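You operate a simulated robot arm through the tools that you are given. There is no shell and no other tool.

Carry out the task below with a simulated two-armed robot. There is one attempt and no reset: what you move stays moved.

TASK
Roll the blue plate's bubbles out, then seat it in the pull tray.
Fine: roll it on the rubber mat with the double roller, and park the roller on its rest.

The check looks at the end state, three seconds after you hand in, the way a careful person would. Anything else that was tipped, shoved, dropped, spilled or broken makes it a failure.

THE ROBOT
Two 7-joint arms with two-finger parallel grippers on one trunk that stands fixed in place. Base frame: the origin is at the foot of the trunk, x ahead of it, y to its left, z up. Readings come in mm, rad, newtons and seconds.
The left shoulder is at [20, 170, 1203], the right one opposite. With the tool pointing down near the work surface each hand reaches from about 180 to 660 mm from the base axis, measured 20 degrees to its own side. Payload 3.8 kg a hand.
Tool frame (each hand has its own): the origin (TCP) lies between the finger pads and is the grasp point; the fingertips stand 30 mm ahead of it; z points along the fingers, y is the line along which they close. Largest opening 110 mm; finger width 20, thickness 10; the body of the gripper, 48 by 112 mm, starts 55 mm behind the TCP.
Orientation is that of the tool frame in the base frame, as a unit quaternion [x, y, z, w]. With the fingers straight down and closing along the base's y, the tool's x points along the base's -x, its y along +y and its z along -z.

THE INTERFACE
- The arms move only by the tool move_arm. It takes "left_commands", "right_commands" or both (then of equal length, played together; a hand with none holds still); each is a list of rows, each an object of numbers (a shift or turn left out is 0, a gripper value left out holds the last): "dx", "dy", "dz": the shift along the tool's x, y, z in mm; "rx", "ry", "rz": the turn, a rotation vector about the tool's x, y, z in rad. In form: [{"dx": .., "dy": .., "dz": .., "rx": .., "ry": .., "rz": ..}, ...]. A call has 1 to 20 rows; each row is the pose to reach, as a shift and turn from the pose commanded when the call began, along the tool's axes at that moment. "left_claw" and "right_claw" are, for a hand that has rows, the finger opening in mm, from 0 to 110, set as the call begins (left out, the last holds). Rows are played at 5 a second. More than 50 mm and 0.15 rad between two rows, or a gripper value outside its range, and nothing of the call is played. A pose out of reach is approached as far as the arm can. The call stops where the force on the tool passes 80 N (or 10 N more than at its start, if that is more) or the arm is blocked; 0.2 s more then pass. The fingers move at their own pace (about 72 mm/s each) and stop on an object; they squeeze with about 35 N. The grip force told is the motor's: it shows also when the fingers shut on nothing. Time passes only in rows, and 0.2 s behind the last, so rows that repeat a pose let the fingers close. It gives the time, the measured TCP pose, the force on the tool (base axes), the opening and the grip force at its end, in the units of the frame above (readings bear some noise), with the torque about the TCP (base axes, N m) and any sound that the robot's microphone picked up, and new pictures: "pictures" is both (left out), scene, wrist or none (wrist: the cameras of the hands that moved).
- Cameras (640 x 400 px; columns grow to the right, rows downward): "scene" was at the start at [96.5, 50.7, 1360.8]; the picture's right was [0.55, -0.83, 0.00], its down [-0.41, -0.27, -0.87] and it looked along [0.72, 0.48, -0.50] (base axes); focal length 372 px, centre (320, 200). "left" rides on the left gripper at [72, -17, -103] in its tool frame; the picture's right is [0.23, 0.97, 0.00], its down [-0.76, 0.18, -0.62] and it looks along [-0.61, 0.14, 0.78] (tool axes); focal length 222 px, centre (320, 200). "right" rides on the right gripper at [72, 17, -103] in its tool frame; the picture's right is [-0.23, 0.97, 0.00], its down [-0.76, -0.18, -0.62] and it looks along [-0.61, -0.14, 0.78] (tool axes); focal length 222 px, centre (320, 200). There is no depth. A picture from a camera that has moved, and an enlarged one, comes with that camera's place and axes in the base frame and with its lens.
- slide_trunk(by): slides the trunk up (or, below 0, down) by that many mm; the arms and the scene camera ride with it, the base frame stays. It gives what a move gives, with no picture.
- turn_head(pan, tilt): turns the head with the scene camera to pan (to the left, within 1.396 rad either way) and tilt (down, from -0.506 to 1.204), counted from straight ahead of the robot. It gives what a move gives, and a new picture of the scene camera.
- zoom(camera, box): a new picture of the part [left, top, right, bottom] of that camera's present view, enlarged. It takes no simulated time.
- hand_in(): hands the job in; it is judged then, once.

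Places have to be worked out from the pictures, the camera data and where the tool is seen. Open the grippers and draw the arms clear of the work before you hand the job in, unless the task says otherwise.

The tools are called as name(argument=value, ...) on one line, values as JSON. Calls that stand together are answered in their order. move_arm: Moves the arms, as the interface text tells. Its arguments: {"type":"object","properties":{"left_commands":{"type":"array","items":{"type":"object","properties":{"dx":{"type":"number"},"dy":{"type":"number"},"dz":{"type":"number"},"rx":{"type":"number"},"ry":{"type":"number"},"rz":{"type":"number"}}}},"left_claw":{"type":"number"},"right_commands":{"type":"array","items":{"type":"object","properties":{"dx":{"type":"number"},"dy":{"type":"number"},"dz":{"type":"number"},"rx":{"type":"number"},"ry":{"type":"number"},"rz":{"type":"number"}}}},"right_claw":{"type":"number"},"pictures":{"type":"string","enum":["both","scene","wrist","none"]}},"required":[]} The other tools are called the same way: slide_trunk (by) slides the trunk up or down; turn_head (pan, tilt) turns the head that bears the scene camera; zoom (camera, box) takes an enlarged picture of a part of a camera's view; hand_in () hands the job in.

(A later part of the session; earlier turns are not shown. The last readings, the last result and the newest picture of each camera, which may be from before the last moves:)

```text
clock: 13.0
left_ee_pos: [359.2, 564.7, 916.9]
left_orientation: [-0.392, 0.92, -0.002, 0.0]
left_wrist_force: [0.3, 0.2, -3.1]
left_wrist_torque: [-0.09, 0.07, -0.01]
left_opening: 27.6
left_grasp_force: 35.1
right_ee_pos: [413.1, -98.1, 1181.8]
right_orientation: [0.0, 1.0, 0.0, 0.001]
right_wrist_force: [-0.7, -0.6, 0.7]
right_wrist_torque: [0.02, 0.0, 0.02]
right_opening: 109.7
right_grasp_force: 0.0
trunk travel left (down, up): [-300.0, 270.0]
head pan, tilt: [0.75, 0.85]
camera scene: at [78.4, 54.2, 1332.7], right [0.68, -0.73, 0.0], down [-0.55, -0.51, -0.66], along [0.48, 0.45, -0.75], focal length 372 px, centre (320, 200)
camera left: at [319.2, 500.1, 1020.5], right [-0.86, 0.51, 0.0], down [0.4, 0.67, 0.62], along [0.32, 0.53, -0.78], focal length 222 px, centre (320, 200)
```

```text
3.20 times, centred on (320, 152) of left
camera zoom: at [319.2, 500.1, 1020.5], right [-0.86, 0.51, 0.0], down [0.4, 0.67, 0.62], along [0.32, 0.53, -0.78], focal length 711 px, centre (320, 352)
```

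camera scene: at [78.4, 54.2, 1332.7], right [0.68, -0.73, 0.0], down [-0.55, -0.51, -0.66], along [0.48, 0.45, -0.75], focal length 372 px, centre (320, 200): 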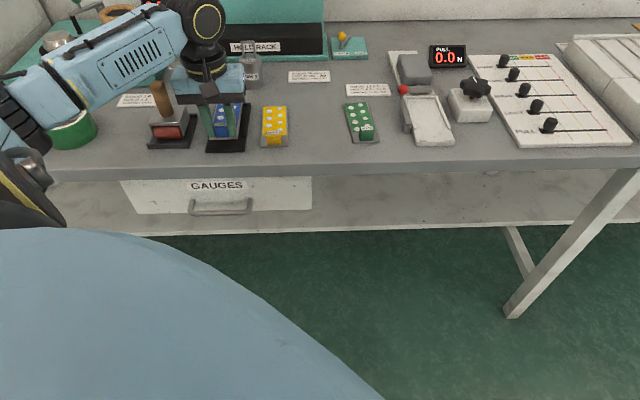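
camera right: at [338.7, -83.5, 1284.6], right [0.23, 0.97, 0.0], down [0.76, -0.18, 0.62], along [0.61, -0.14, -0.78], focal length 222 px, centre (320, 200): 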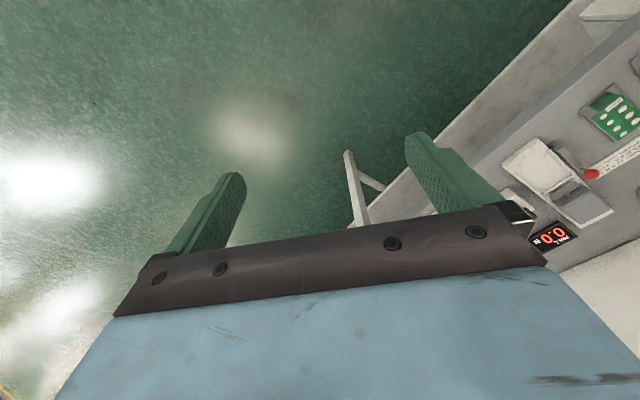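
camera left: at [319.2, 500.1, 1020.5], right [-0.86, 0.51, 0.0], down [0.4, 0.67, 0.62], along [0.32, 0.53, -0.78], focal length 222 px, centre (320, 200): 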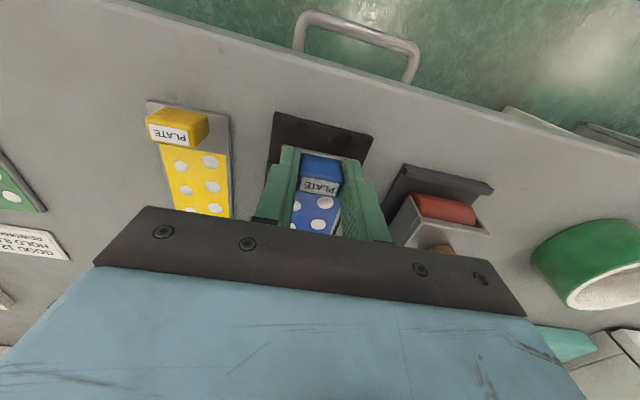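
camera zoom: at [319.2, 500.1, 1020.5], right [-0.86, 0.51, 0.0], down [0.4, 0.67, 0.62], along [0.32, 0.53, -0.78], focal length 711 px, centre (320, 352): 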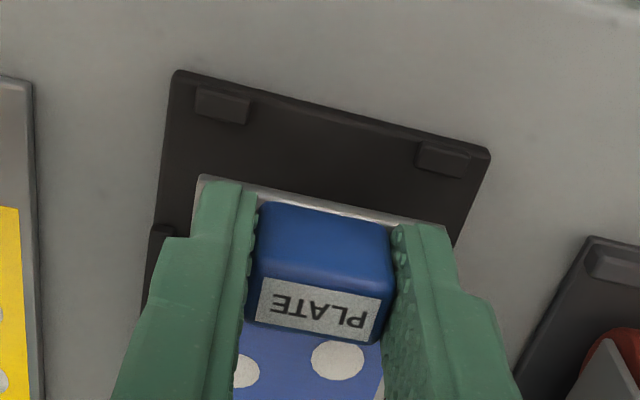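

Positions agree well: plate front edge ≈(354.5,560), mat stubs' rear edge ≈(351,558). The long edges give plate yaw 46.05° vs mat 45.0°, so I'll rotate −1°, move 2 mm toward the stubs, and descend to just above the rims.

move_arm(left_commands=[{"dx": 2, "dy": 0, "dz": 0, "rz": 0.018}, {"dx": 2, "dy": 0, "dz": 5, "rz": 0.018}, {"dx": 2, "dy": 0, "dz": 9, "rz": 0.018}, {"dx": 2, "dy": 0, "dz": 9, "rz": 0.018}], pictures="both")

zoom(camera="scene", box=[180, 80, 276, 160])

zoom(camera="left", box=[240, 90, 400, 190])

```text
clock: 14.0
left_ee_pos: [358.0, 562.2, 906.3]
left_orientation: [-0.383, 0.924, -0.001, 0.0]
left_wrist_force: [0.2, -0.2, -2.7]
left_wrist_torque: [-0.07, 0.08, -0.01]
left_opening: 27.3
left_grasp_force: 34.6
right_ee_pos: [411.8, -97.7, 1181.6]
right_orientation: [0.0, 1.0, 0.0, 0.001]
right_wrist_force: [0.0, -0.8, -0.3]
right_wrist_torque: [0.0, 0.01, -0.02]
right_opening: 110.3
right_grasp_force: 0.0
trunk travel left (down, up): [-300.0, 270.0]
head pan, tilt: [0.75, 0.85]
camera scene: at [78.5, 54.3, 1332.7], right [0.68, -0.73, 0.0], down [-0.55, -0.51, -0.66], along [0.48, 0.45, -0.75], focal length 372 px, centre (320, 200)
camera left: at [316.9, 498.4, 1010.0], right [-0.85, 0.53, 0.0], down [0.41, 0.67, 0.62], along [0.33, 0.53, -0.78], focal length 222 px, centre (320, 200)
```

scene: 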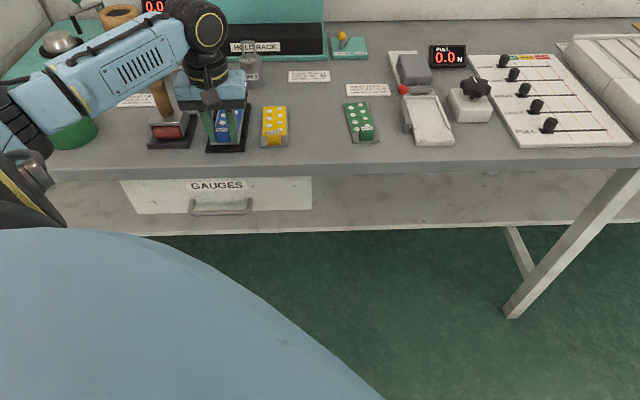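
left: 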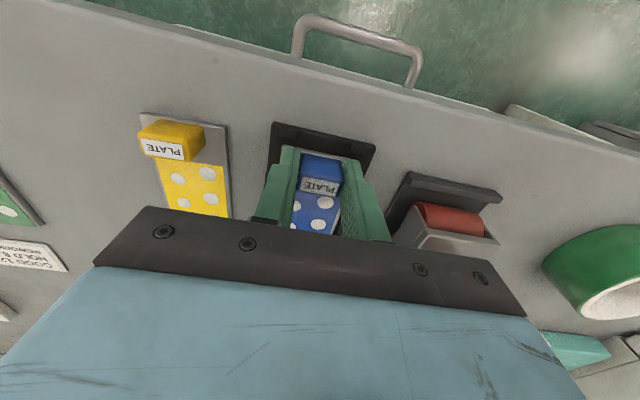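

```text
5.00 times, centred on (228, 120) of scene
camera zoom: at [78.5, 54.3, 1332.7], right [0.68, -0.73, 0.0], down [-0.55, -0.51, -0.66], along [0.48, 0.45, -0.75], focal length 1860 px, centre (780, 600)
```

zoom: 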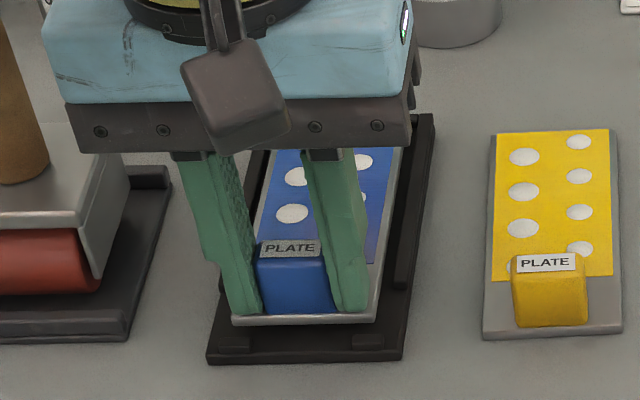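

```text
4.00 times, centred on (320, 140) of left
camera zoom: at [316.9, 498.4, 1010.0], right [-0.85, 0.53, 0.0], down [0.41, 0.67, 0.62], along [0.33, 0.53, -0.78], focal length 888 px, centre (320, 440)
```

zoom: 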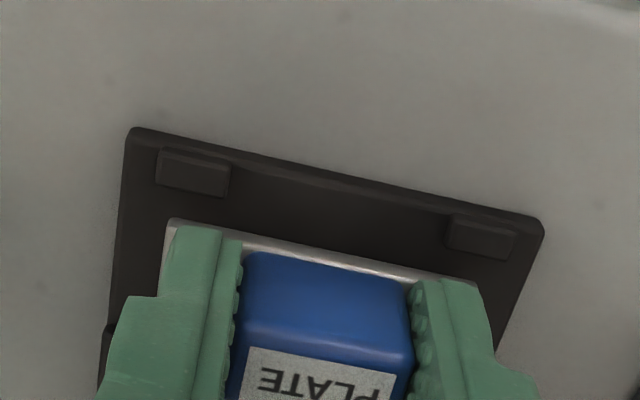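

Alignment looks good: plate front edge ~1.3 mm behind the stubs, ~1 mm too far right. I'll nudge +1 mm and lower it into the slot gently.

move_arm(left_commands=[{"dx": -0.5, "dy": 1, "dz": 0}, {"dx": -0.5, "dy": 1, "dz": 3}, {"dx": -0.5, "dy": 1, "dz": 5}, {"dx": -0.5, "dy": 1, "dz": 7}, {"dx": -0.5, "dy": 1, "dz": 7}], pictures="both")

zoom(camera="scene", box=[180, 80, 276, 160])

zoom(camera="left", box=[240, 90, 400, 190])

```text
clock: 15.2
left_ee_pos: [357.4, 562.8, 901.7]
left_orientation: [-0.383, 0.924, -0.001, 0.001]
left_wrist_force: [1.1, -0.4, 1.6]
left_wrist_torque: [-0.04, 0.13, -0.04]
left_opening: 27.4
left_grasp_force: 35.1
right_ee_pos: [412.8, -99.4, 1181.2]
right_orientation: [0.0, 1.0, -0.001, 0.001]
right_wrist_force: [0.1, 0.5, -0.3]
right_wrist_torque: [-0.02, 0.01, -0.01]
right_opening: 110.1
right_grasp_force: 0.0
trunk travel left (down, up): [-300.0, 270.0]
head pan, tilt: [0.75, 0.85]
camera scene: at [78.3, 53.9, 1332.8], right [0.68, -0.73, 0.0], down [-0.55, -0.51, -0.66], along [0.48, 0.45, -0.75], focal length 372 px, centre (320, 200)
camera left: at [316.9, 499.7, 1004.3], right [-0.85, 0.53, 0.0], down [0.41, 0.67, 0.62], along [0.33, 0.53, -0.78], focal length 222 px, centre (320, 200)
```

scene: 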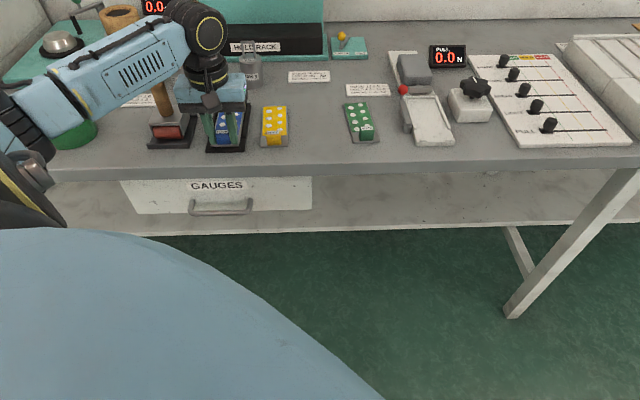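
left: 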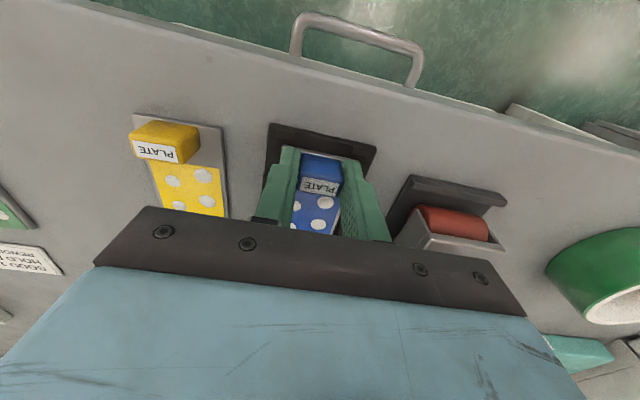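

```text
5.00 times, centred on (228, 120) of scene
camera zoom: at [78.3, 53.9, 1332.8], right [0.68, -0.73, 0.0], down [-0.55, -0.51, -0.66], along [0.48, 0.45, -0.75], focal length 1860 px, centre (780, 600)
```

zoom: 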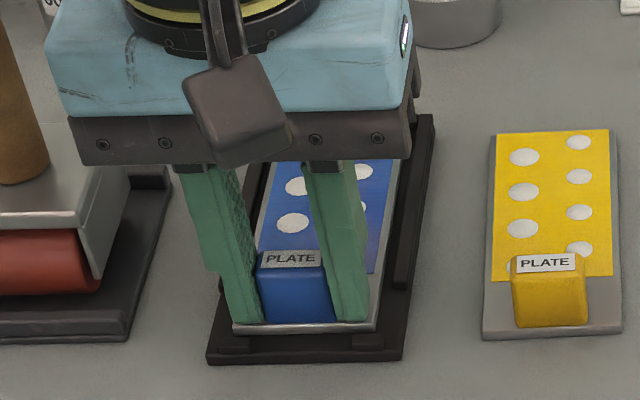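

```text
4.00 times, centred on (320, 140) of left
camera zoom: at [316.9, 499.7, 1004.3], right [-0.85, 0.53, 0.0], down [0.41, 0.67, 0.62], along [0.33, 0.53, -0.78], focal length 888 px, centre (320, 440)
```

zoom: 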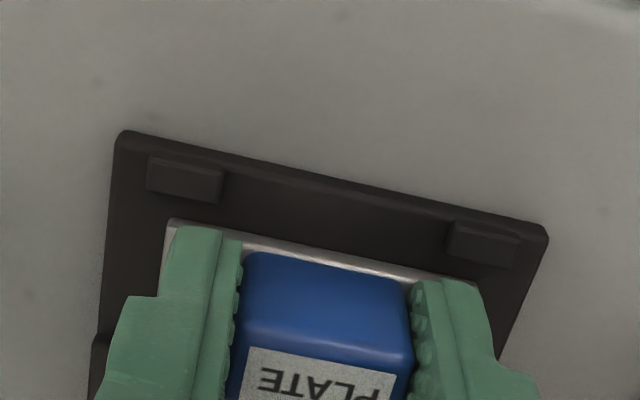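

Contact is just beginning (force −2.7→+1.6 N) with almost no torque change, so it is under the front of the plate. I'll lower 2 mm more and read the force/torque.

move_arm(left_commands=[{"dz": 1}, {"dz": 2}, {"dz": 2}], pictures="none")

```text
clock: 16.0
left_ee_pos: [358.1, 562.9, 900.9]
left_orientation: [-0.384, 0.924, -0.001, 0.003]
left_wrist_force: [5.1, 1.0, 15.8]
left_wrist_torque: [-0.02, 0.14, 0.0]
left_opening: 27.7
left_grasp_force: 34.8
right_ee_pos: [412.0, -100.2, 1181.3]
right_orientation: [0.0, 1.0, 0.002, 0.001]
right_wrist_force: [-0.1, 0.9, 0.6]
right_wrist_torque: [-0.01, 0.02, 0.01]
right_opening: 110.1
right_grasp_force: 0.1
trunk travel left (down, up): [-300.0, 270.0]
head pan, tilt: [0.75, 0.85]
```

Support is solid at TCP z≈901 (mat surface ≈867). I'll ease off 2 mm, open to 40 mm, and rise.

move_arm(left_commands=[{"dz": -1.5}, {"dz": -1.5}], pictures="none")

move_arm(left_commands=[{"dz": 0}, {"dz": 0}, {"dz": 0}], left_claw=40, pictures="none")

move_arm(left_commands=[{"dz": -10}, {"dz": -30}, {"dz": -60}, {"dz": -100}, {"dz": -140}, {"dz": -140}], pictures="both")

zoom(camera="scene", box=[180, 80, 276, 160])

zoom(camera="left", box=[220, 90, 460, 240])

```text
clock: 16.6
left_ee_pos: [356.9, 562.4, 900.9]
left_orientation: [-0.385, 0.923, 0.0, 0.001]
left_wrist_force: [7.6, 5.4, 18.5]
left_wrist_torque: [0.06, -0.05, 0.03]
left_opening: 27.5
left_grasp_force: 35.4
right_ee_pos: [411.4, -98.0, 1181.1]
right_orientation: [0.001, 1.0, 0.0, 0.001]
right_wrist_force: [-0.2, -0.7, -0.3]
right_wrist_torque: [0.0, 0.01, -0.02]
right_opening: 109.8
right_grasp_force: 0.0
trunk travel left (down, up): [-300.0, 270.0]
head pan, tilt: [0.75, 0.85]
```

```text
clock: 17.4
left_ee_pos: [356.9, 561.6, 902.2]
left_orientation: [-0.383, 0.924, -0.001, 0.001]
left_wrist_force: [7.1, -5.5, 17.6]
left_wrist_torque: [0.14, -0.06, -0.11]
left_opening: 35.9
left_grasp_force: 0.0
right_ee_pos: [413.0, -99.9, 1181.8]
right_orientation: [0.001, 1.0, 0.001, 0.001]
right_wrist_force: [0.0, 0.5, 0.3]
right_wrist_torque: [-0.02, 0.01, -0.01]
right_opening: 110.0
right_grasp_force: 0.1
trunk travel left (down, up): [-300.0, 270.0]
head pan, tilt: [0.75, 0.85]
```

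```text
clock: 18.8
left_ee_pos: [357.3, 563.7, 1039.9]
left_orientation: [-0.383, 0.924, -0.001, 0.0]
left_wrist_force: [0.0, -0.2, -0.2]
left_wrist_torque: [0.0, 0.01, -0.01]
left_opening: 40.0
left_grasp_force: 0.0
right_ee_pos: [411.6, -98.3, 1181.9]
right_orientation: [0.0, 1.0, 0.0, 0.001]
right_wrist_force: [-0.4, 0.5, 0.0]
right_wrist_torque: [0.03, 0.06, 0.01]
right_opening: 110.1
right_grasp_force: 0.0
trunk travel left (down, up): [-300.0, 270.0]
head pan, tilt: [0.75, 0.85]
camera scene: at [78.3, 54.3, 1332.7], right [0.68, -0.73, 0.0], down [-0.55, -0.51, -0.66], along [0.48, 0.45, -0.75], focal length 372 px, centre (320, 200)
camera left: at [317.5, 500.3, 1142.8], right [-0.85, 0.53, 0.0], down [0.41, 0.67, 0.62], along [0.33, 0.53, -0.78], focal length 222 px, centre (320, 200)
```

scene: 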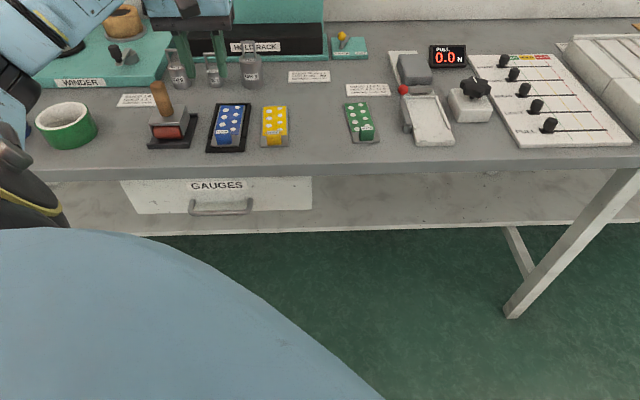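
left: 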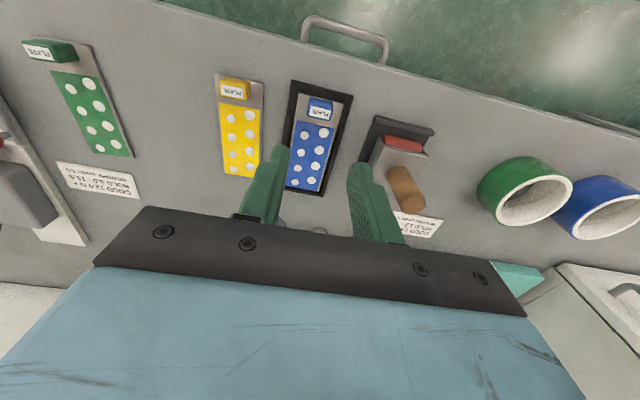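

```text
5.00 times, centred on (228, 120) of scene
camera zoom: at [78.3, 54.3, 1332.7], right [0.68, -0.73, 0.0], down [-0.55, -0.51, -0.66], along [0.48, 0.45, -0.75], focal length 1860 px, centre (780, 600)
```

zoom: 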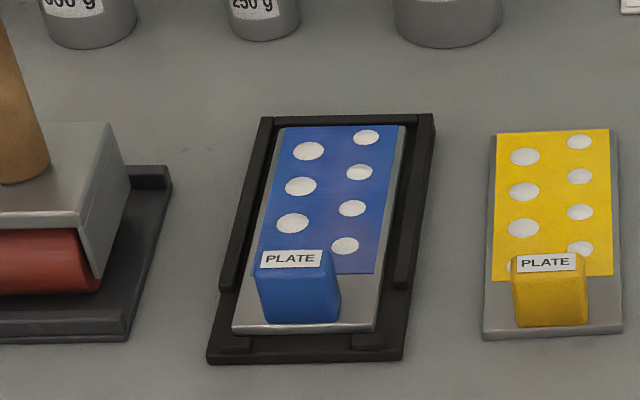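

```text
2.67 times, centred on (340, 165) of left
camera zoom: at [317.5, 500.3, 1142.8], right [-0.85, 0.53, 0.0], down [0.41, 0.67, 0.62], along [0.33, 0.53, -0.78], focal length 592 px, centre (267, 293)
```

zoom: 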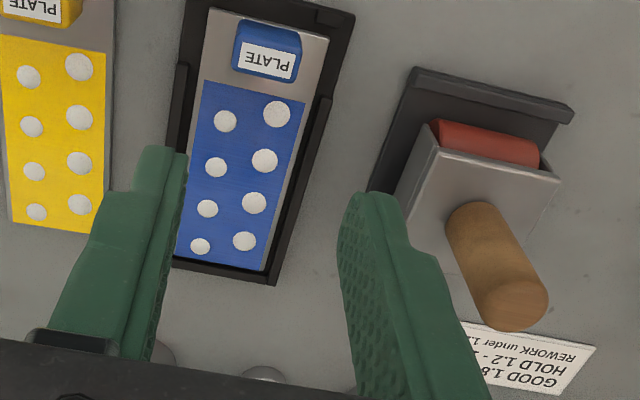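

The blue plate sits flat in the mat's slot between the rims and stubs. Next the roller: its wooden handle is vertical at about (314.5,671), top z≈970. I'll move above it with fingers open 60 mm and verify.

move_arm(left_commands=[{"dx": -15, "dy": 35}, {"dx": -30, "dy": 70}, {"dx": -46, "dy": 106}, {"dx": -46, "dy": 106, "dz": 10}, {"dx": -46, "dy": 106, "dz": 10}], left_claw=60, pictures="both")

zoom(camera="scene", box=[110, 30, 270, 160])

zoom(camera="left", box=[200, 90, 440, 240])

```text
clock: 20.0
left_ee_pos: [314.5, 669.1, 1031.4]
left_orientation: [-0.383, 0.924, -0.001, 0.001]
left_wrist_force: [-0.1, -0.9, -1.1]
left_wrist_torque: [0.02, 0.02, 0.0]
left_opening: 60.1
left_grasp_force: 0.1
right_ee_pos: [411.2, -97.7, 1180.5]
right_orientation: [0.0, 1.0, 0.0, 0.001]
right_wrist_force: [0.1, -1.3, -0.3]
right_wrist_torque: [-0.01, -0.01, -0.01]
right_opening: 110.0
right_grasp_force: 0.1
trunk travel left (down, up): [-300.0, 270.0]
head pan, tilt: [0.75, 0.85]
camera scene: at [78.1, 54.1, 1332.7], right [0.68, -0.73, 0.0], down [-0.55, -0.51, -0.66], along [0.48, 0.45, -0.75], focal length 372 px, centre (320, 200)
camera left: at [273.8, 606.5, 1134.2], right [-0.85, 0.53, 0.0], down [0.41, 0.67, 0.62], along [0.33, 0.53, -0.78], focal length 222 px, centre (320, 200)
```

scene: 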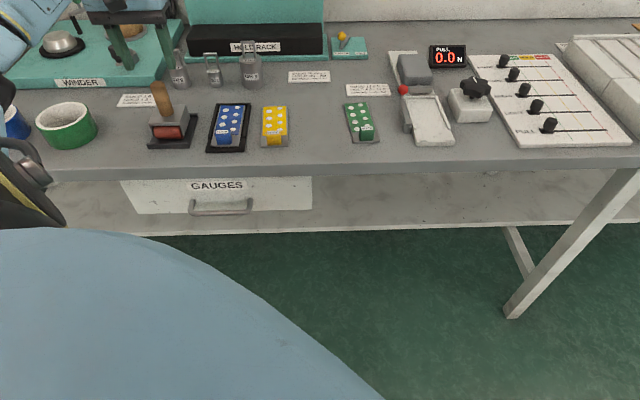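
left: 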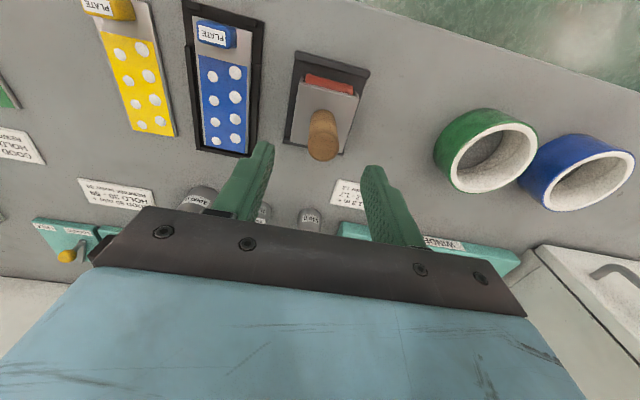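

```text
3.08 times, centred on (190, 95) of scene
camera zoom: at [78.1, 54.1, 1332.7], right [0.68, -0.73, 0.0], down [-0.55, -0.51, -0.66], along [0.48, 0.45, -0.75], focal length 1144 px, centre (720, 523)
```

zoom: 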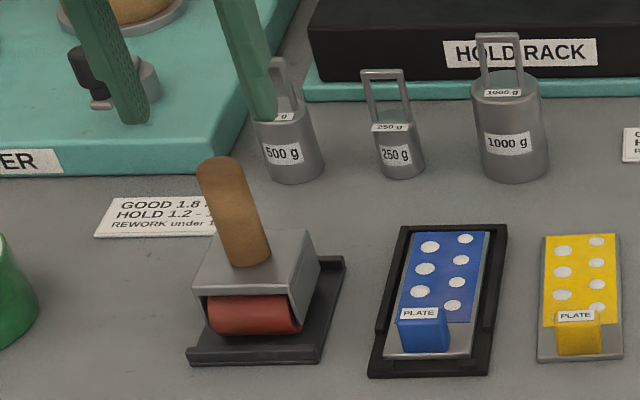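

```text
2.67 times, centred on (320, 165) of left
camera zoom: at [273.8, 606.5, 1134.2], right [-0.85, 0.53, 0.0], down [0.41, 0.67, 0.62], along [0.33, 0.53, -0.78], focal length 592 px, centre (320, 293)
```

zoom: 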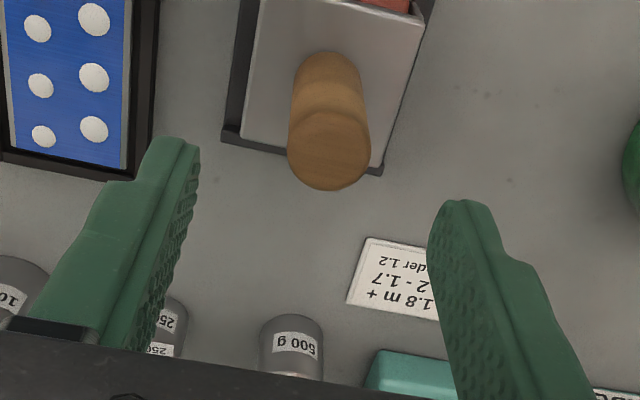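

The roller handle is at about (314,671.5), frame top ≈906. The wrist view shows the handle between the fingers with slight offsets; I'll shift 2 mm each way and descend until the tips straddle the handle top, then check.

move_arm(left_commands=[{"dx": -2, "dy": 1.5, "dz": 15}, {"dx": -2, "dy": 1.5, "dz": 30}, {"dx": -2, "dy": 1.5, "dz": 46}, {"dx": -2, "dy": 1.5, "dz": 46}], pictures="both")

zoom(camera="scene", box=[110, 30, 270, 160])

zoom(camera="left", box=[200, 90, 440, 240])

```text
clock: 21.0
left_ee_pos: [313.4, 673.2, 983.5]
left_orientation: [-0.384, 0.924, 0.0, 0.0]
left_wrist_force: [-0.8, 0.7, 0.2]
left_wrist_torque: [0.0, 0.04, -0.01]
left_opening: 60.0
left_grasp_force: 0.1
right_ee_pos: [412.8, -97.4, 1181.0]
right_orientation: [-0.001, 1.0, 0.0, 0.0]
right_wrist_force: [-0.8, -0.1, 0.3]
right_wrist_torque: [0.01, -0.03, 0.0]
right_opening: 110.0
right_grasp_force: 0.1
trunk travel left (down, up): [-300.0, 270.0]
head pan, tilt: [0.75, 0.85]
camera scene: at [78.2, 53.8, 1332.7], right [0.68, -0.73, 0.0], down [-0.55, -0.51, -0.66], along [0.48, 0.45, -0.75], focal length 372 px, centre (320, 200)
camera left: at [273.2, 610.3, 1087.5], right [-0.85, 0.53, 0.0], down [0.41, 0.67, 0.62], along [0.33, 0.53, -0.78], focal length 222 px, centre (320, 200)
```

scene: 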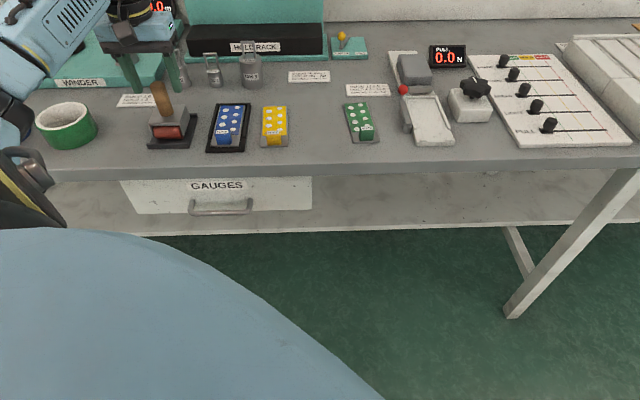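
left: 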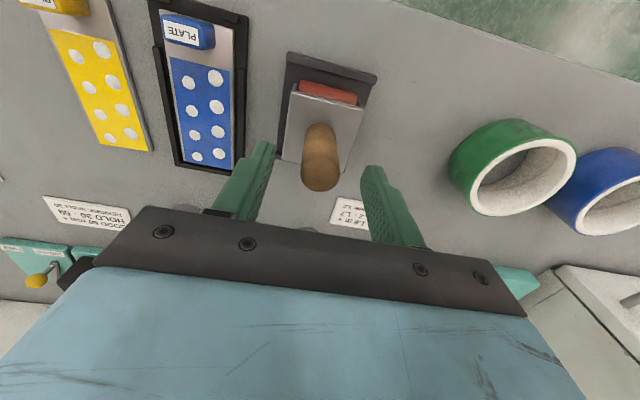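

```text
3.08 times, centred on (190, 95) of scene
camera zoom: at [78.2, 53.8, 1332.7], right [0.68, -0.73, 0.0], down [-0.55, -0.51, -0.66], along [0.48, 0.45, -0.75], focal length 1144 px, centre (720, 523)
```

zoom: 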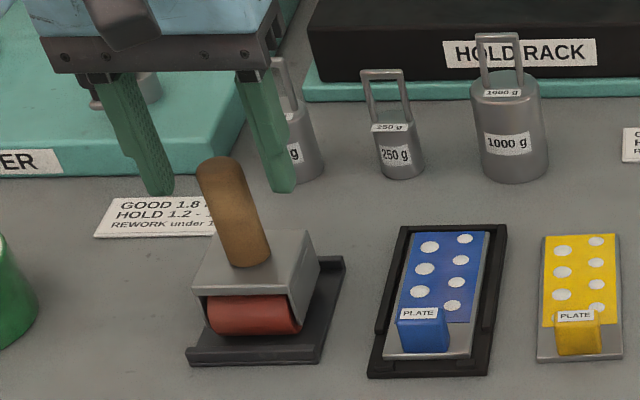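

```text
2.67 times, centred on (320, 165) of left
camera zoom: at [273.2, 610.3, 1087.5], right [-0.85, 0.53, 0.0], down [0.41, 0.67, 0.62], along [0.33, 0.53, -0.78], focal length 592 px, centre (320, 293)
```

zoom: 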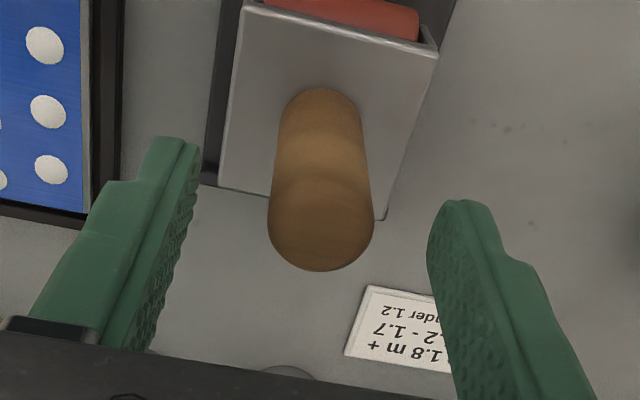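

The fingers straddle the handle centrally in both views. I'll descend to TCP z≈942 and close on the handle.

move_arm(left_commands=[{"dz": 12}, {"dz": 26}, {"dz": 40}, {"dz": 40}], pictures="both")

zoom(camera="scene", box=[110, 40, 250, 160])

zoom(camera="left", box=[200, 90, 440, 240])

```text
clock: 22.0
left_ee_pos: [313.8, 674.1, 943.6]
left_orientation: [-0.382, 0.924, -0.001, 0.0]
left_wrist_force: [-0.6, -0.8, 0.0]
left_wrist_torque: [-0.02, 0.0, 0.01]
left_opening: 60.0
left_grasp_force: 0.1
right_ee_pos: [411.7, -98.3, 1181.3]
right_orientation: [0.001, 1.0, -0.001, 0.001]
right_wrist_force: [0.7, -0.2, 1.2]
right_wrist_torque: [0.01, 0.0, 0.0]
right_opening: 110.0
right_grasp_force: 0.0
trunk travel left (down, up): [-300.0, 270.0]
head pan, tilt: [0.75, 0.85]
camera scene: at [78.2, 53.9, 1332.7], right [0.68, -0.73, 0.0], down [-0.55, -0.51, -0.66], along [0.48, 0.45, -0.75], focal length 372 px, centre (320, 200)
camera left: at [273.9, 610.5, 1046.9], right [-0.85, 0.53, 0.0], down [0.41, 0.67, 0.62], along [0.33, 0.53, -0.78], focal length 222 px, centre (320, 200)
```

scene: 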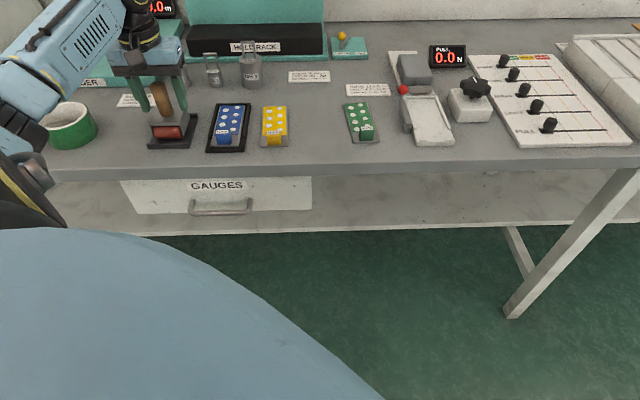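
left: 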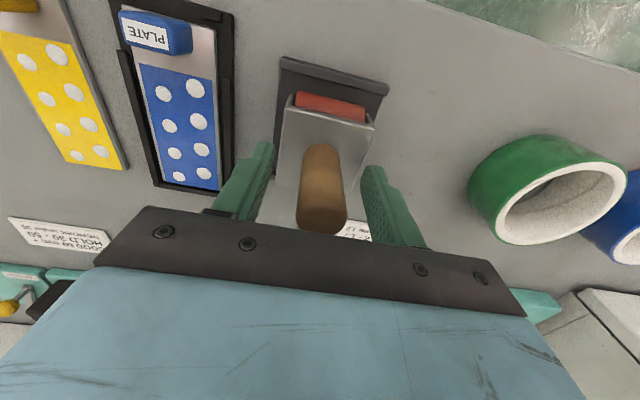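

```text
3.33 times, centred on (180, 100) of scene
camera zoom: at [78.2, 53.9, 1332.7], right [0.68, -0.73, 0.0], down [-0.55, -0.51, -0.66], along [0.48, 0.45, -0.75], focal length 1240 px, centre (787, 533)
```

zoom: 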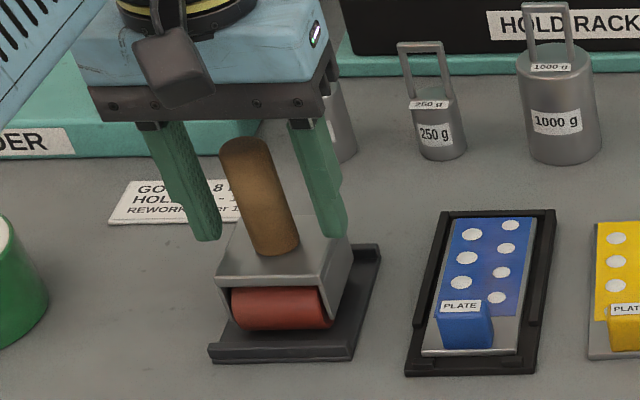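

```text
2.67 times, centred on (320, 165) of left
camera zoom: at [273.9, 610.5, 1046.9], right [-0.85, 0.53, 0.0], down [0.41, 0.67, 0.62], along [0.33, 0.53, -0.78], focal length 592 px, centre (320, 293)
```

zoom: 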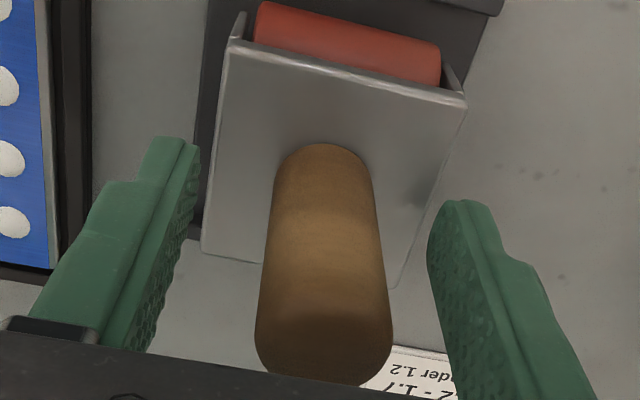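

Fingers are centred about the handle near its base. Closing now.

move_arm(left_commands=[{"dz": 0}, {"dz": 0}, {"dz": 0}, {"dz": 0}], left_claw=10, pictures="none")

move_arm(left_commands=[{"dz": -5}, {"dz": -15}, {"dz": -30}, {"dz": -50}, {"dz": -50}], pictures="both")

zoom(camera="scene", box=[110, 30, 270, 160])

zoom(camera="left", box=[200, 60, 440, 210])

```text
clock: 23.0
left_ee_pos: [314.5, 674.2, 943.6]
left_orientation: [-0.383, 0.924, -0.002, -0.001]
left_wrist_force: [-2.0, 1.9, 1.0]
left_wrist_torque: [0.3, 0.33, 0.03]
left_opening: 25.5
left_grasp_force: 35.0
right_ee_pos: [413.5, -97.8, 1181.6]
right_orientation: [0.0, 1.0, 0.0, 0.001]
right_wrist_force: [-0.2, 0.9, 0.1]
right_wrist_torque: [-0.01, 0.01, -0.01]
right_opening: 109.7
right_grasp_force: 0.1
trunk travel left (down, up): [-300.0, 270.0]
head pan, tilt: [0.75, 0.85]
```

```text
clock: 24.2
left_ee_pos: [316.5, 671.8, 992.4]
left_orientation: [-0.384, 0.924, -0.002, -0.001]
left_wrist_force: [0.5, -0.5, -6.4]
left_wrist_torque: [0.0, 0.01, 0.0]
left_opening: 25.7
left_grasp_force: 35.4
right_ee_pos: [413.2, -97.0, 1180.9]
right_orientation: [0.0, 1.0, 0.0, 0.0]
right_wrist_force: [0.6, -0.5, -0.4]
right_wrist_torque: [-0.02, 0.0, 0.0]
right_opening: 110.1
right_grasp_force: 0.0
trunk travel left (down, up): [-300.0, 270.0]
head pan, tilt: [0.75, 0.85]
camera scene: at [78.7, 54.8, 1332.6], right [0.68, -0.73, 0.0], down [-0.55, -0.51, -0.66], along [0.48, 0.45, -0.75], focal length 372 px, centre (320, 200)
camera left: at [275.8, 608.0, 1096.1], right [-0.85, 0.53, 0.0], down [0.41, 0.67, 0.62], along [0.33, 0.53, -0.78], focal length 222 px, centre (320, 200)
```

scene: 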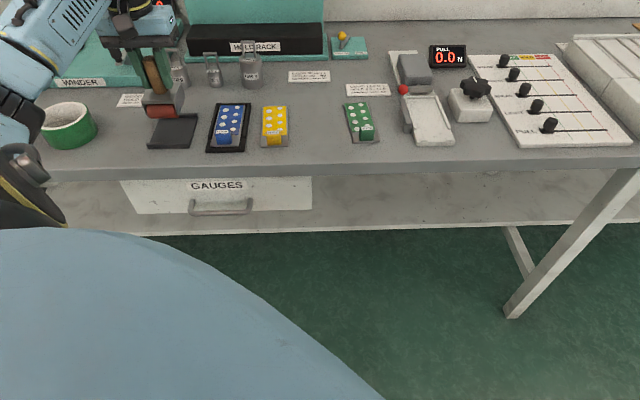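
left: 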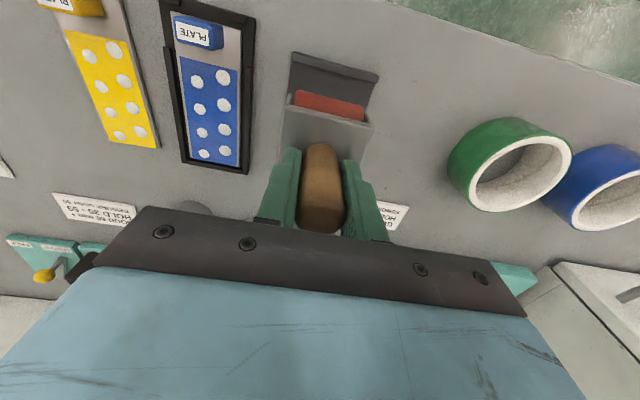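

```text
3.08 times, centred on (190, 95) of scene
camera zoom: at [78.7, 54.8, 1332.6], right [0.68, -0.73, 0.0], down [-0.55, -0.51, -0.66], along [0.48, 0.45, -0.75], focal length 1144 px, centre (720, 523)
```

zoom: 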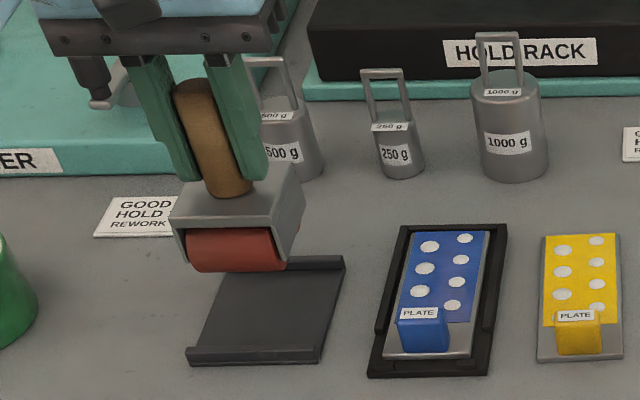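

```text
2.67 times, centred on (320, 135) of left
camera zoom: at [275.8, 608.0, 1096.1], right [-0.85, 0.53, 0.0], down [0.41, 0.67, 0.62], along [0.33, 0.53, -0.78], focal length 592 px, centre (320, 373)
```

zoom: 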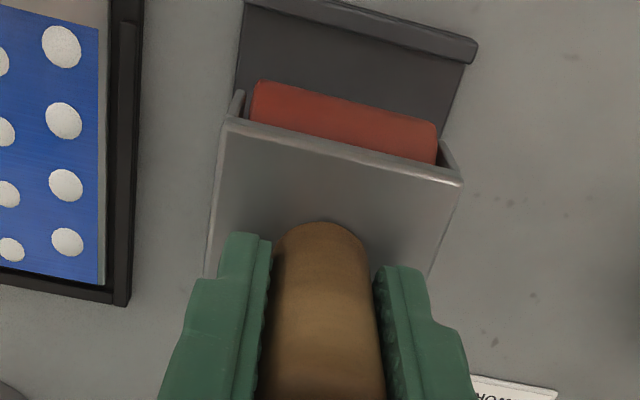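

The roller is lifted level (≈6.4 N). The bubbles lie at about 44, 68, 93 and 118 mm from the plate's front edge. I'll lift a bit more and carry the roller over the rear of the plate (≈97 mm from the front edge, TCP ≈(421.6,627)), then look.

move_arm(left_commands=[{"dz": -15}, {"dx": -14, "dy": -36, "dz": -15}, {"dx": -28, "dy": -72, "dz": -15}, {"dx": -42.8, "dy": -109.4, "dz": -15}, {"dx": -42.8, "dy": -109.4, "dz": -15}], pictures="both")

zoom(camera="scene", box=[150, 40, 290, 160])

zoom(camera="left", box=[200, 30, 440, 210])

```text
clock: 25.4
left_ee_pos: [425.3, 624.6, 1010.2]
left_orientation: [-0.383, 0.924, -0.002, -0.002]
left_wrist_force: [0.3, 0.3, -6.4]
left_wrist_torque: [0.0, 0.01, 0.01]
left_opening: 25.8
left_grasp_force: 34.6
right_ee_pos: [412.1, -97.1, 1181.7]
right_orientation: [0.0, 1.0, 0.0, 0.001]
right_wrist_force: [-0.8, 0.1, 0.3]
right_wrist_torque: [0.01, 0.01, -0.03]
right_opening: 110.1
right_grasp_force: 0.1
trunk travel left (down, up): [-300.0, 270.0]
head pan, tilt: [0.75, 0.85]
camera scene: at [78.0, 54.9, 1332.7], right [0.68, -0.73, 0.0], down [-0.55, -0.51, -0.66], along [0.48, 0.45, -0.75], focal length 372 px, centre (320, 200)
camera left: at [383.5, 562.0, 1113.8], right [-0.85, 0.53, 0.0], down [0.41, 0.67, 0.62], along [0.33, 0.53, -0.78], focal length 222 px, centre (320, 200)
```

scene: 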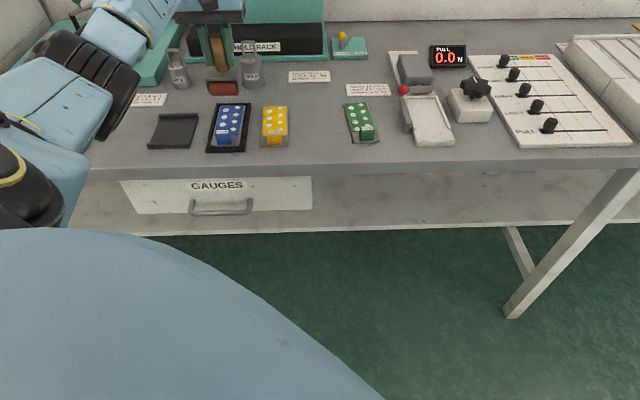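
left: 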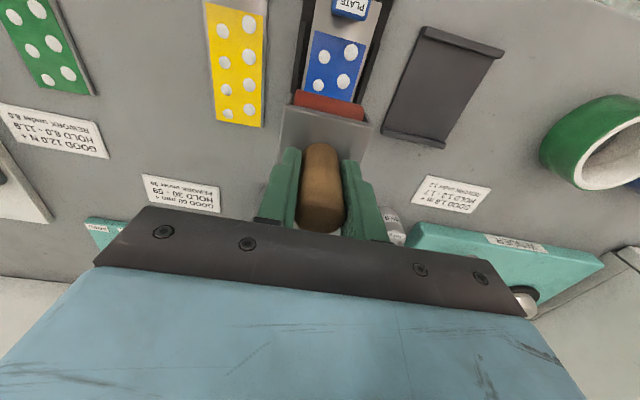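

```text
3.33 times, centred on (220, 100) of scene
camera zoom: at [78.0, 54.9, 1332.7], right [0.68, -0.73, 0.0], down [-0.55, -0.51, -0.66], along [0.48, 0.45, -0.75], focal length 1240 px, centre (653, 533)
```

zoom: 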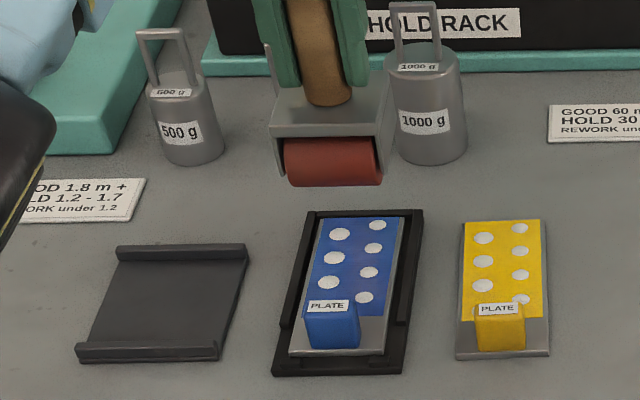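

```text
2.22 times, centred on (320, 120) of left
camera zoom: at [383.5, 562.0, 1113.8], right [-0.85, 0.53, 0.0], down [0.41, 0.67, 0.62], along [0.33, 0.53, -0.78], focal length 494 px, centre (320, 378)
```

zoom: 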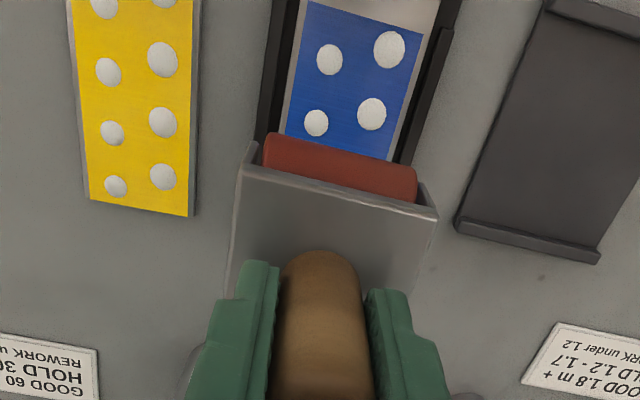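

The roller is aligned in yaw with the plate and about 2 mm too far right. I'll shift +2 mm and lower to ~7 mm above the expected contact height.

move_arm(left_commands=[{"dy": 2, "dz": 15}, {"dy": 2, "dz": 32}, {"dy": 2, "dz": 50}, {"dy": 2, "dz": 50}], pictures="both")

zoom(camera="scene", box=[170, 60, 290, 160])

zoom(camera="left", box=[200, 30, 440, 210])

```text
clock: 26.4
left_ee_pos: [421.8, 629.0, 957.6]
left_orientation: [-0.383, 0.924, -0.001, -0.001]
left_wrist_force: [-0.2, -0.5, -5.9]
left_wrist_torque: [-0.04, 0.01, 0.0]
left_opening: 25.7
left_grasp_force: 35.3
right_ee_pos: [411.3, -97.8, 1181.3]
right_orientation: [0.0, 1.0, 0.0, 0.0]
right_wrist_force: [-0.8, 0.0, 0.3]
right_wrist_torque: [-0.01, -0.01, -0.01]
right_opening: 109.9
right_grasp_force: 0.0
trunk travel left (down, up): [-300.0, 270.0]
head pan, tilt: [0.75, 0.85]
camera scene: at [78.6, 54.3, 1332.7], right [0.68, -0.73, 0.0], down [-0.55, -0.51, -0.66], along [0.48, 0.45, -0.75], focal length 372 px, centre (320, 200)
camera left: at [381.7, 565.3, 1061.1], right [-0.85, 0.53, 0.0], down [0.41, 0.67, 0.62], along [0.33, 0.53, -0.78], focal length 222 px, centre (320, 200)
```

scene: 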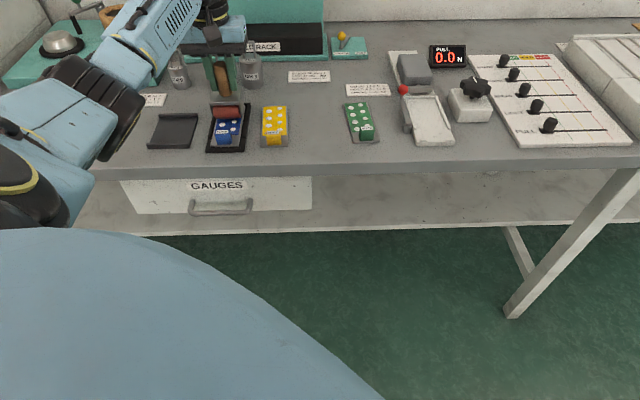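
left: 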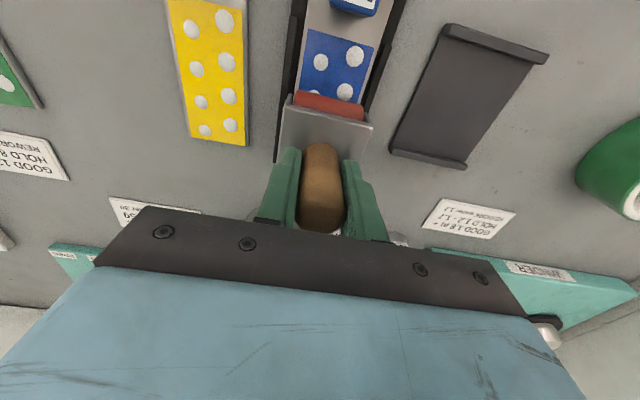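

```text
4.00 times, centred on (230, 110) of scene
camera zoom: at [78.6, 54.3, 1332.7], right [0.68, -0.73, 0.0], down [-0.55, -0.51, -0.66], along [0.48, 0.45, -0.75], focal length 1488 px, centre (680, 560)
```

zoom: 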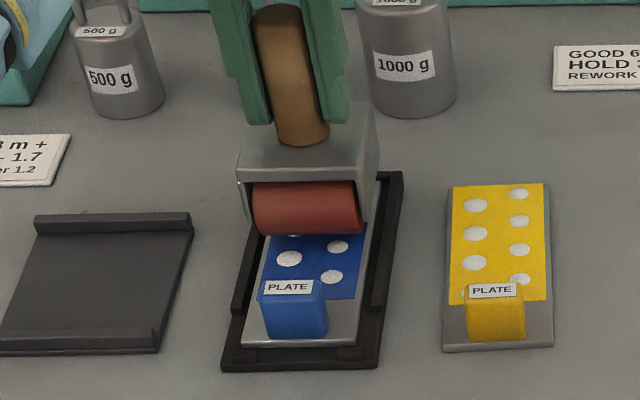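

```text
2.22 times, centred on (320, 120) of left
camera zoom: at [381.7, 565.3, 1061.1], right [-0.85, 0.53, 0.0], down [0.41, 0.67, 0.62], along [0.33, 0.53, -0.78], focal length 494 px, centre (320, 378)
```

zoom: 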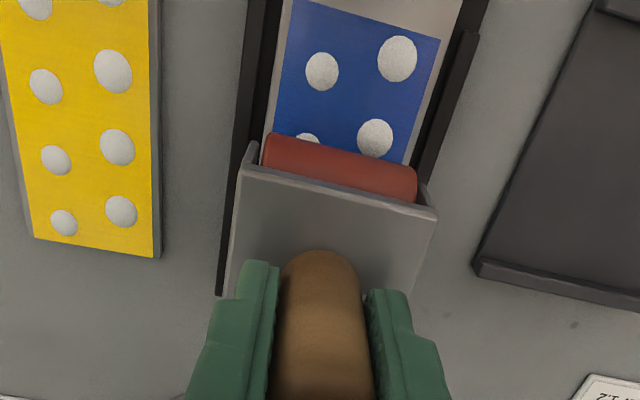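

The roller is centred over the plate. I'll lower slowly until it rests on the plate with a moderate press.

move_arm(left_commands=[{"dz": 2}, {"dz": 4}, {"dz": 6}, {"dz": 6}], pictures="none")

```text
clock: 27.4
left_ee_pos: [422.9, 627.6, 952.6]
left_orientation: [-0.384, 0.923, -0.001, -0.001]
left_wrist_force: [-0.2, 0.8, -4.4]
left_wrist_torque: [0.15, 0.13, 0.0]
left_opening: 25.5
left_grasp_force: 34.6
right_ee_pos: [411.9, -97.6, 1180.6]
right_orientation: [0.0, 1.0, 0.0, 0.0]
right_wrist_force: [-0.3, -0.5, 0.5]
right_wrist_torque: [-0.01, 0.01, 0.02]
right_opening: 110.0
right_grasp_force: 0.2
trunk travel left (down, up): [-300.0, 270.0]
head pan, tilt: [0.75, 0.85]
```

Contact just begins, on the left side first. I'll press 2 mm further and read again.

move_arm(left_commands=[{"dz": 1}, {"dz": 2}, {"dz": 2}], pictures="both")

zoom(camera="scene", box=[180, 70, 276, 150])

zoom(camera="left", box=[240, 30, 400, 150])

```text
clock: 28.2
left_ee_pos: [422.4, 628.6, 952.3]
left_orientation: [-0.384, 0.923, -0.001, 0.001]
left_wrist_force: [1.7, -1.2, 8.8]
left_wrist_torque: [0.06, 0.33, -0.04]
left_opening: 25.5
left_grasp_force: 35.2
right_ee_pos: [410.3, -98.7, 1181.4]
right_orientation: [0.0, 1.0, 0.0, 0.002]
right_wrist_force: [0.2, 0.3, 0.8]
right_wrist_torque: [-0.01, 0.0, 0.01]
right_opening: 110.0
right_grasp_force: 0.1
trunk travel left (down, up): [-300.0, 270.0]
head pan, tilt: [0.75, 0.85]
camera scene: at [77.9, 53.0, 1332.9], right [0.68, -0.73, 0.0], down [-0.55, -0.51, -0.66], along [0.48, 0.45, -0.75], focal length 372 px, centre (320, 200)
camera left: at [380.9, 564.1, 1055.3], right [-0.85, 0.53, 0.0], down [0.41, 0.67, 0.62], along [0.33, 0.53, -0.78], focal length 222 px, centre (320, 200)
```

scene: 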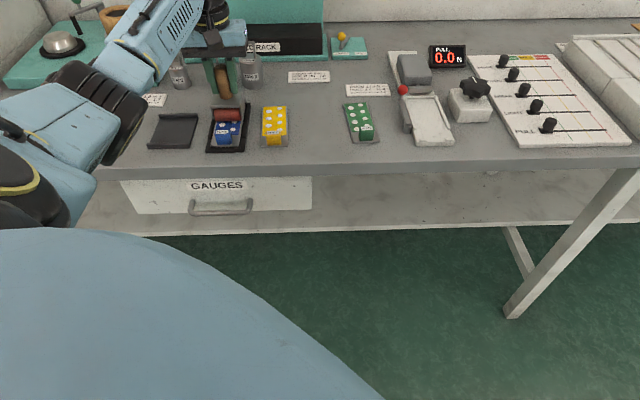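
left: 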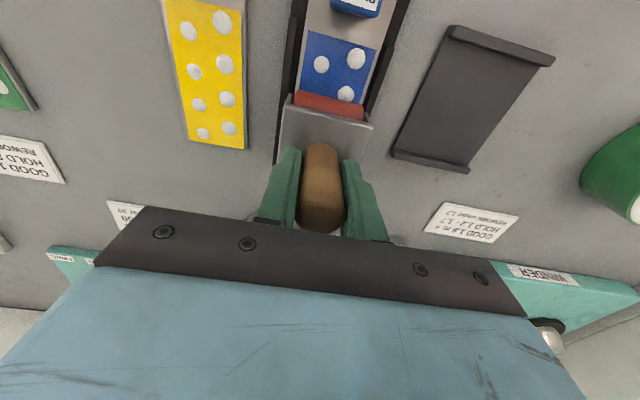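

```text
5.00 times, centred on (228, 110) of scene
camera zoom: at [77.9, 53.0, 1332.9], right [0.68, -0.73, 0.0], down [-0.55, -0.51, -0.66], along [0.48, 0.45, -0.75], focal length 1860 px, centre (780, 650)
```

zoom: 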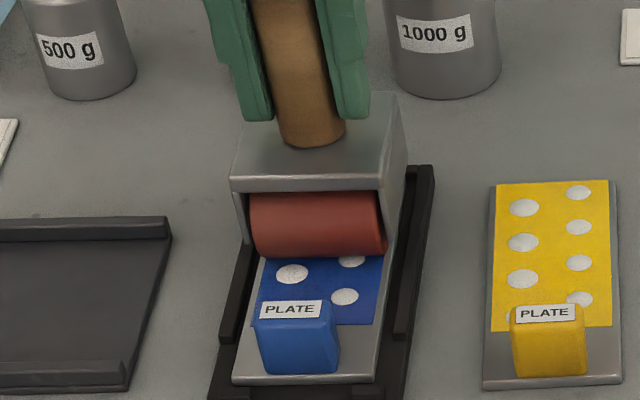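

```text
3.33 times, centred on (320, 90) of left
camera zoom: at [380.9, 564.1, 1055.3], right [-0.85, 0.53, 0.0], down [0.41, 0.67, 0.62], along [0.33, 0.53, -0.78], focal length 740 px, centre (320, 567)
```

zoom: 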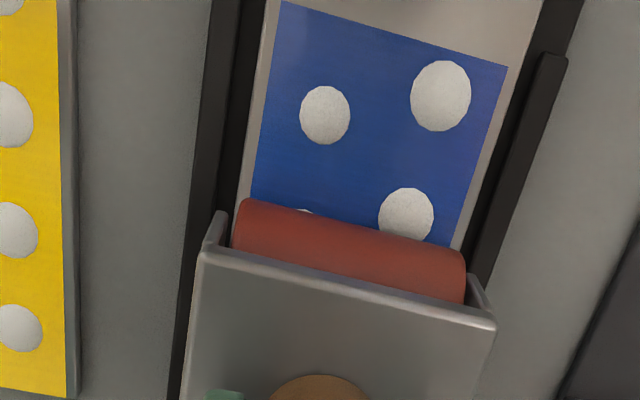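

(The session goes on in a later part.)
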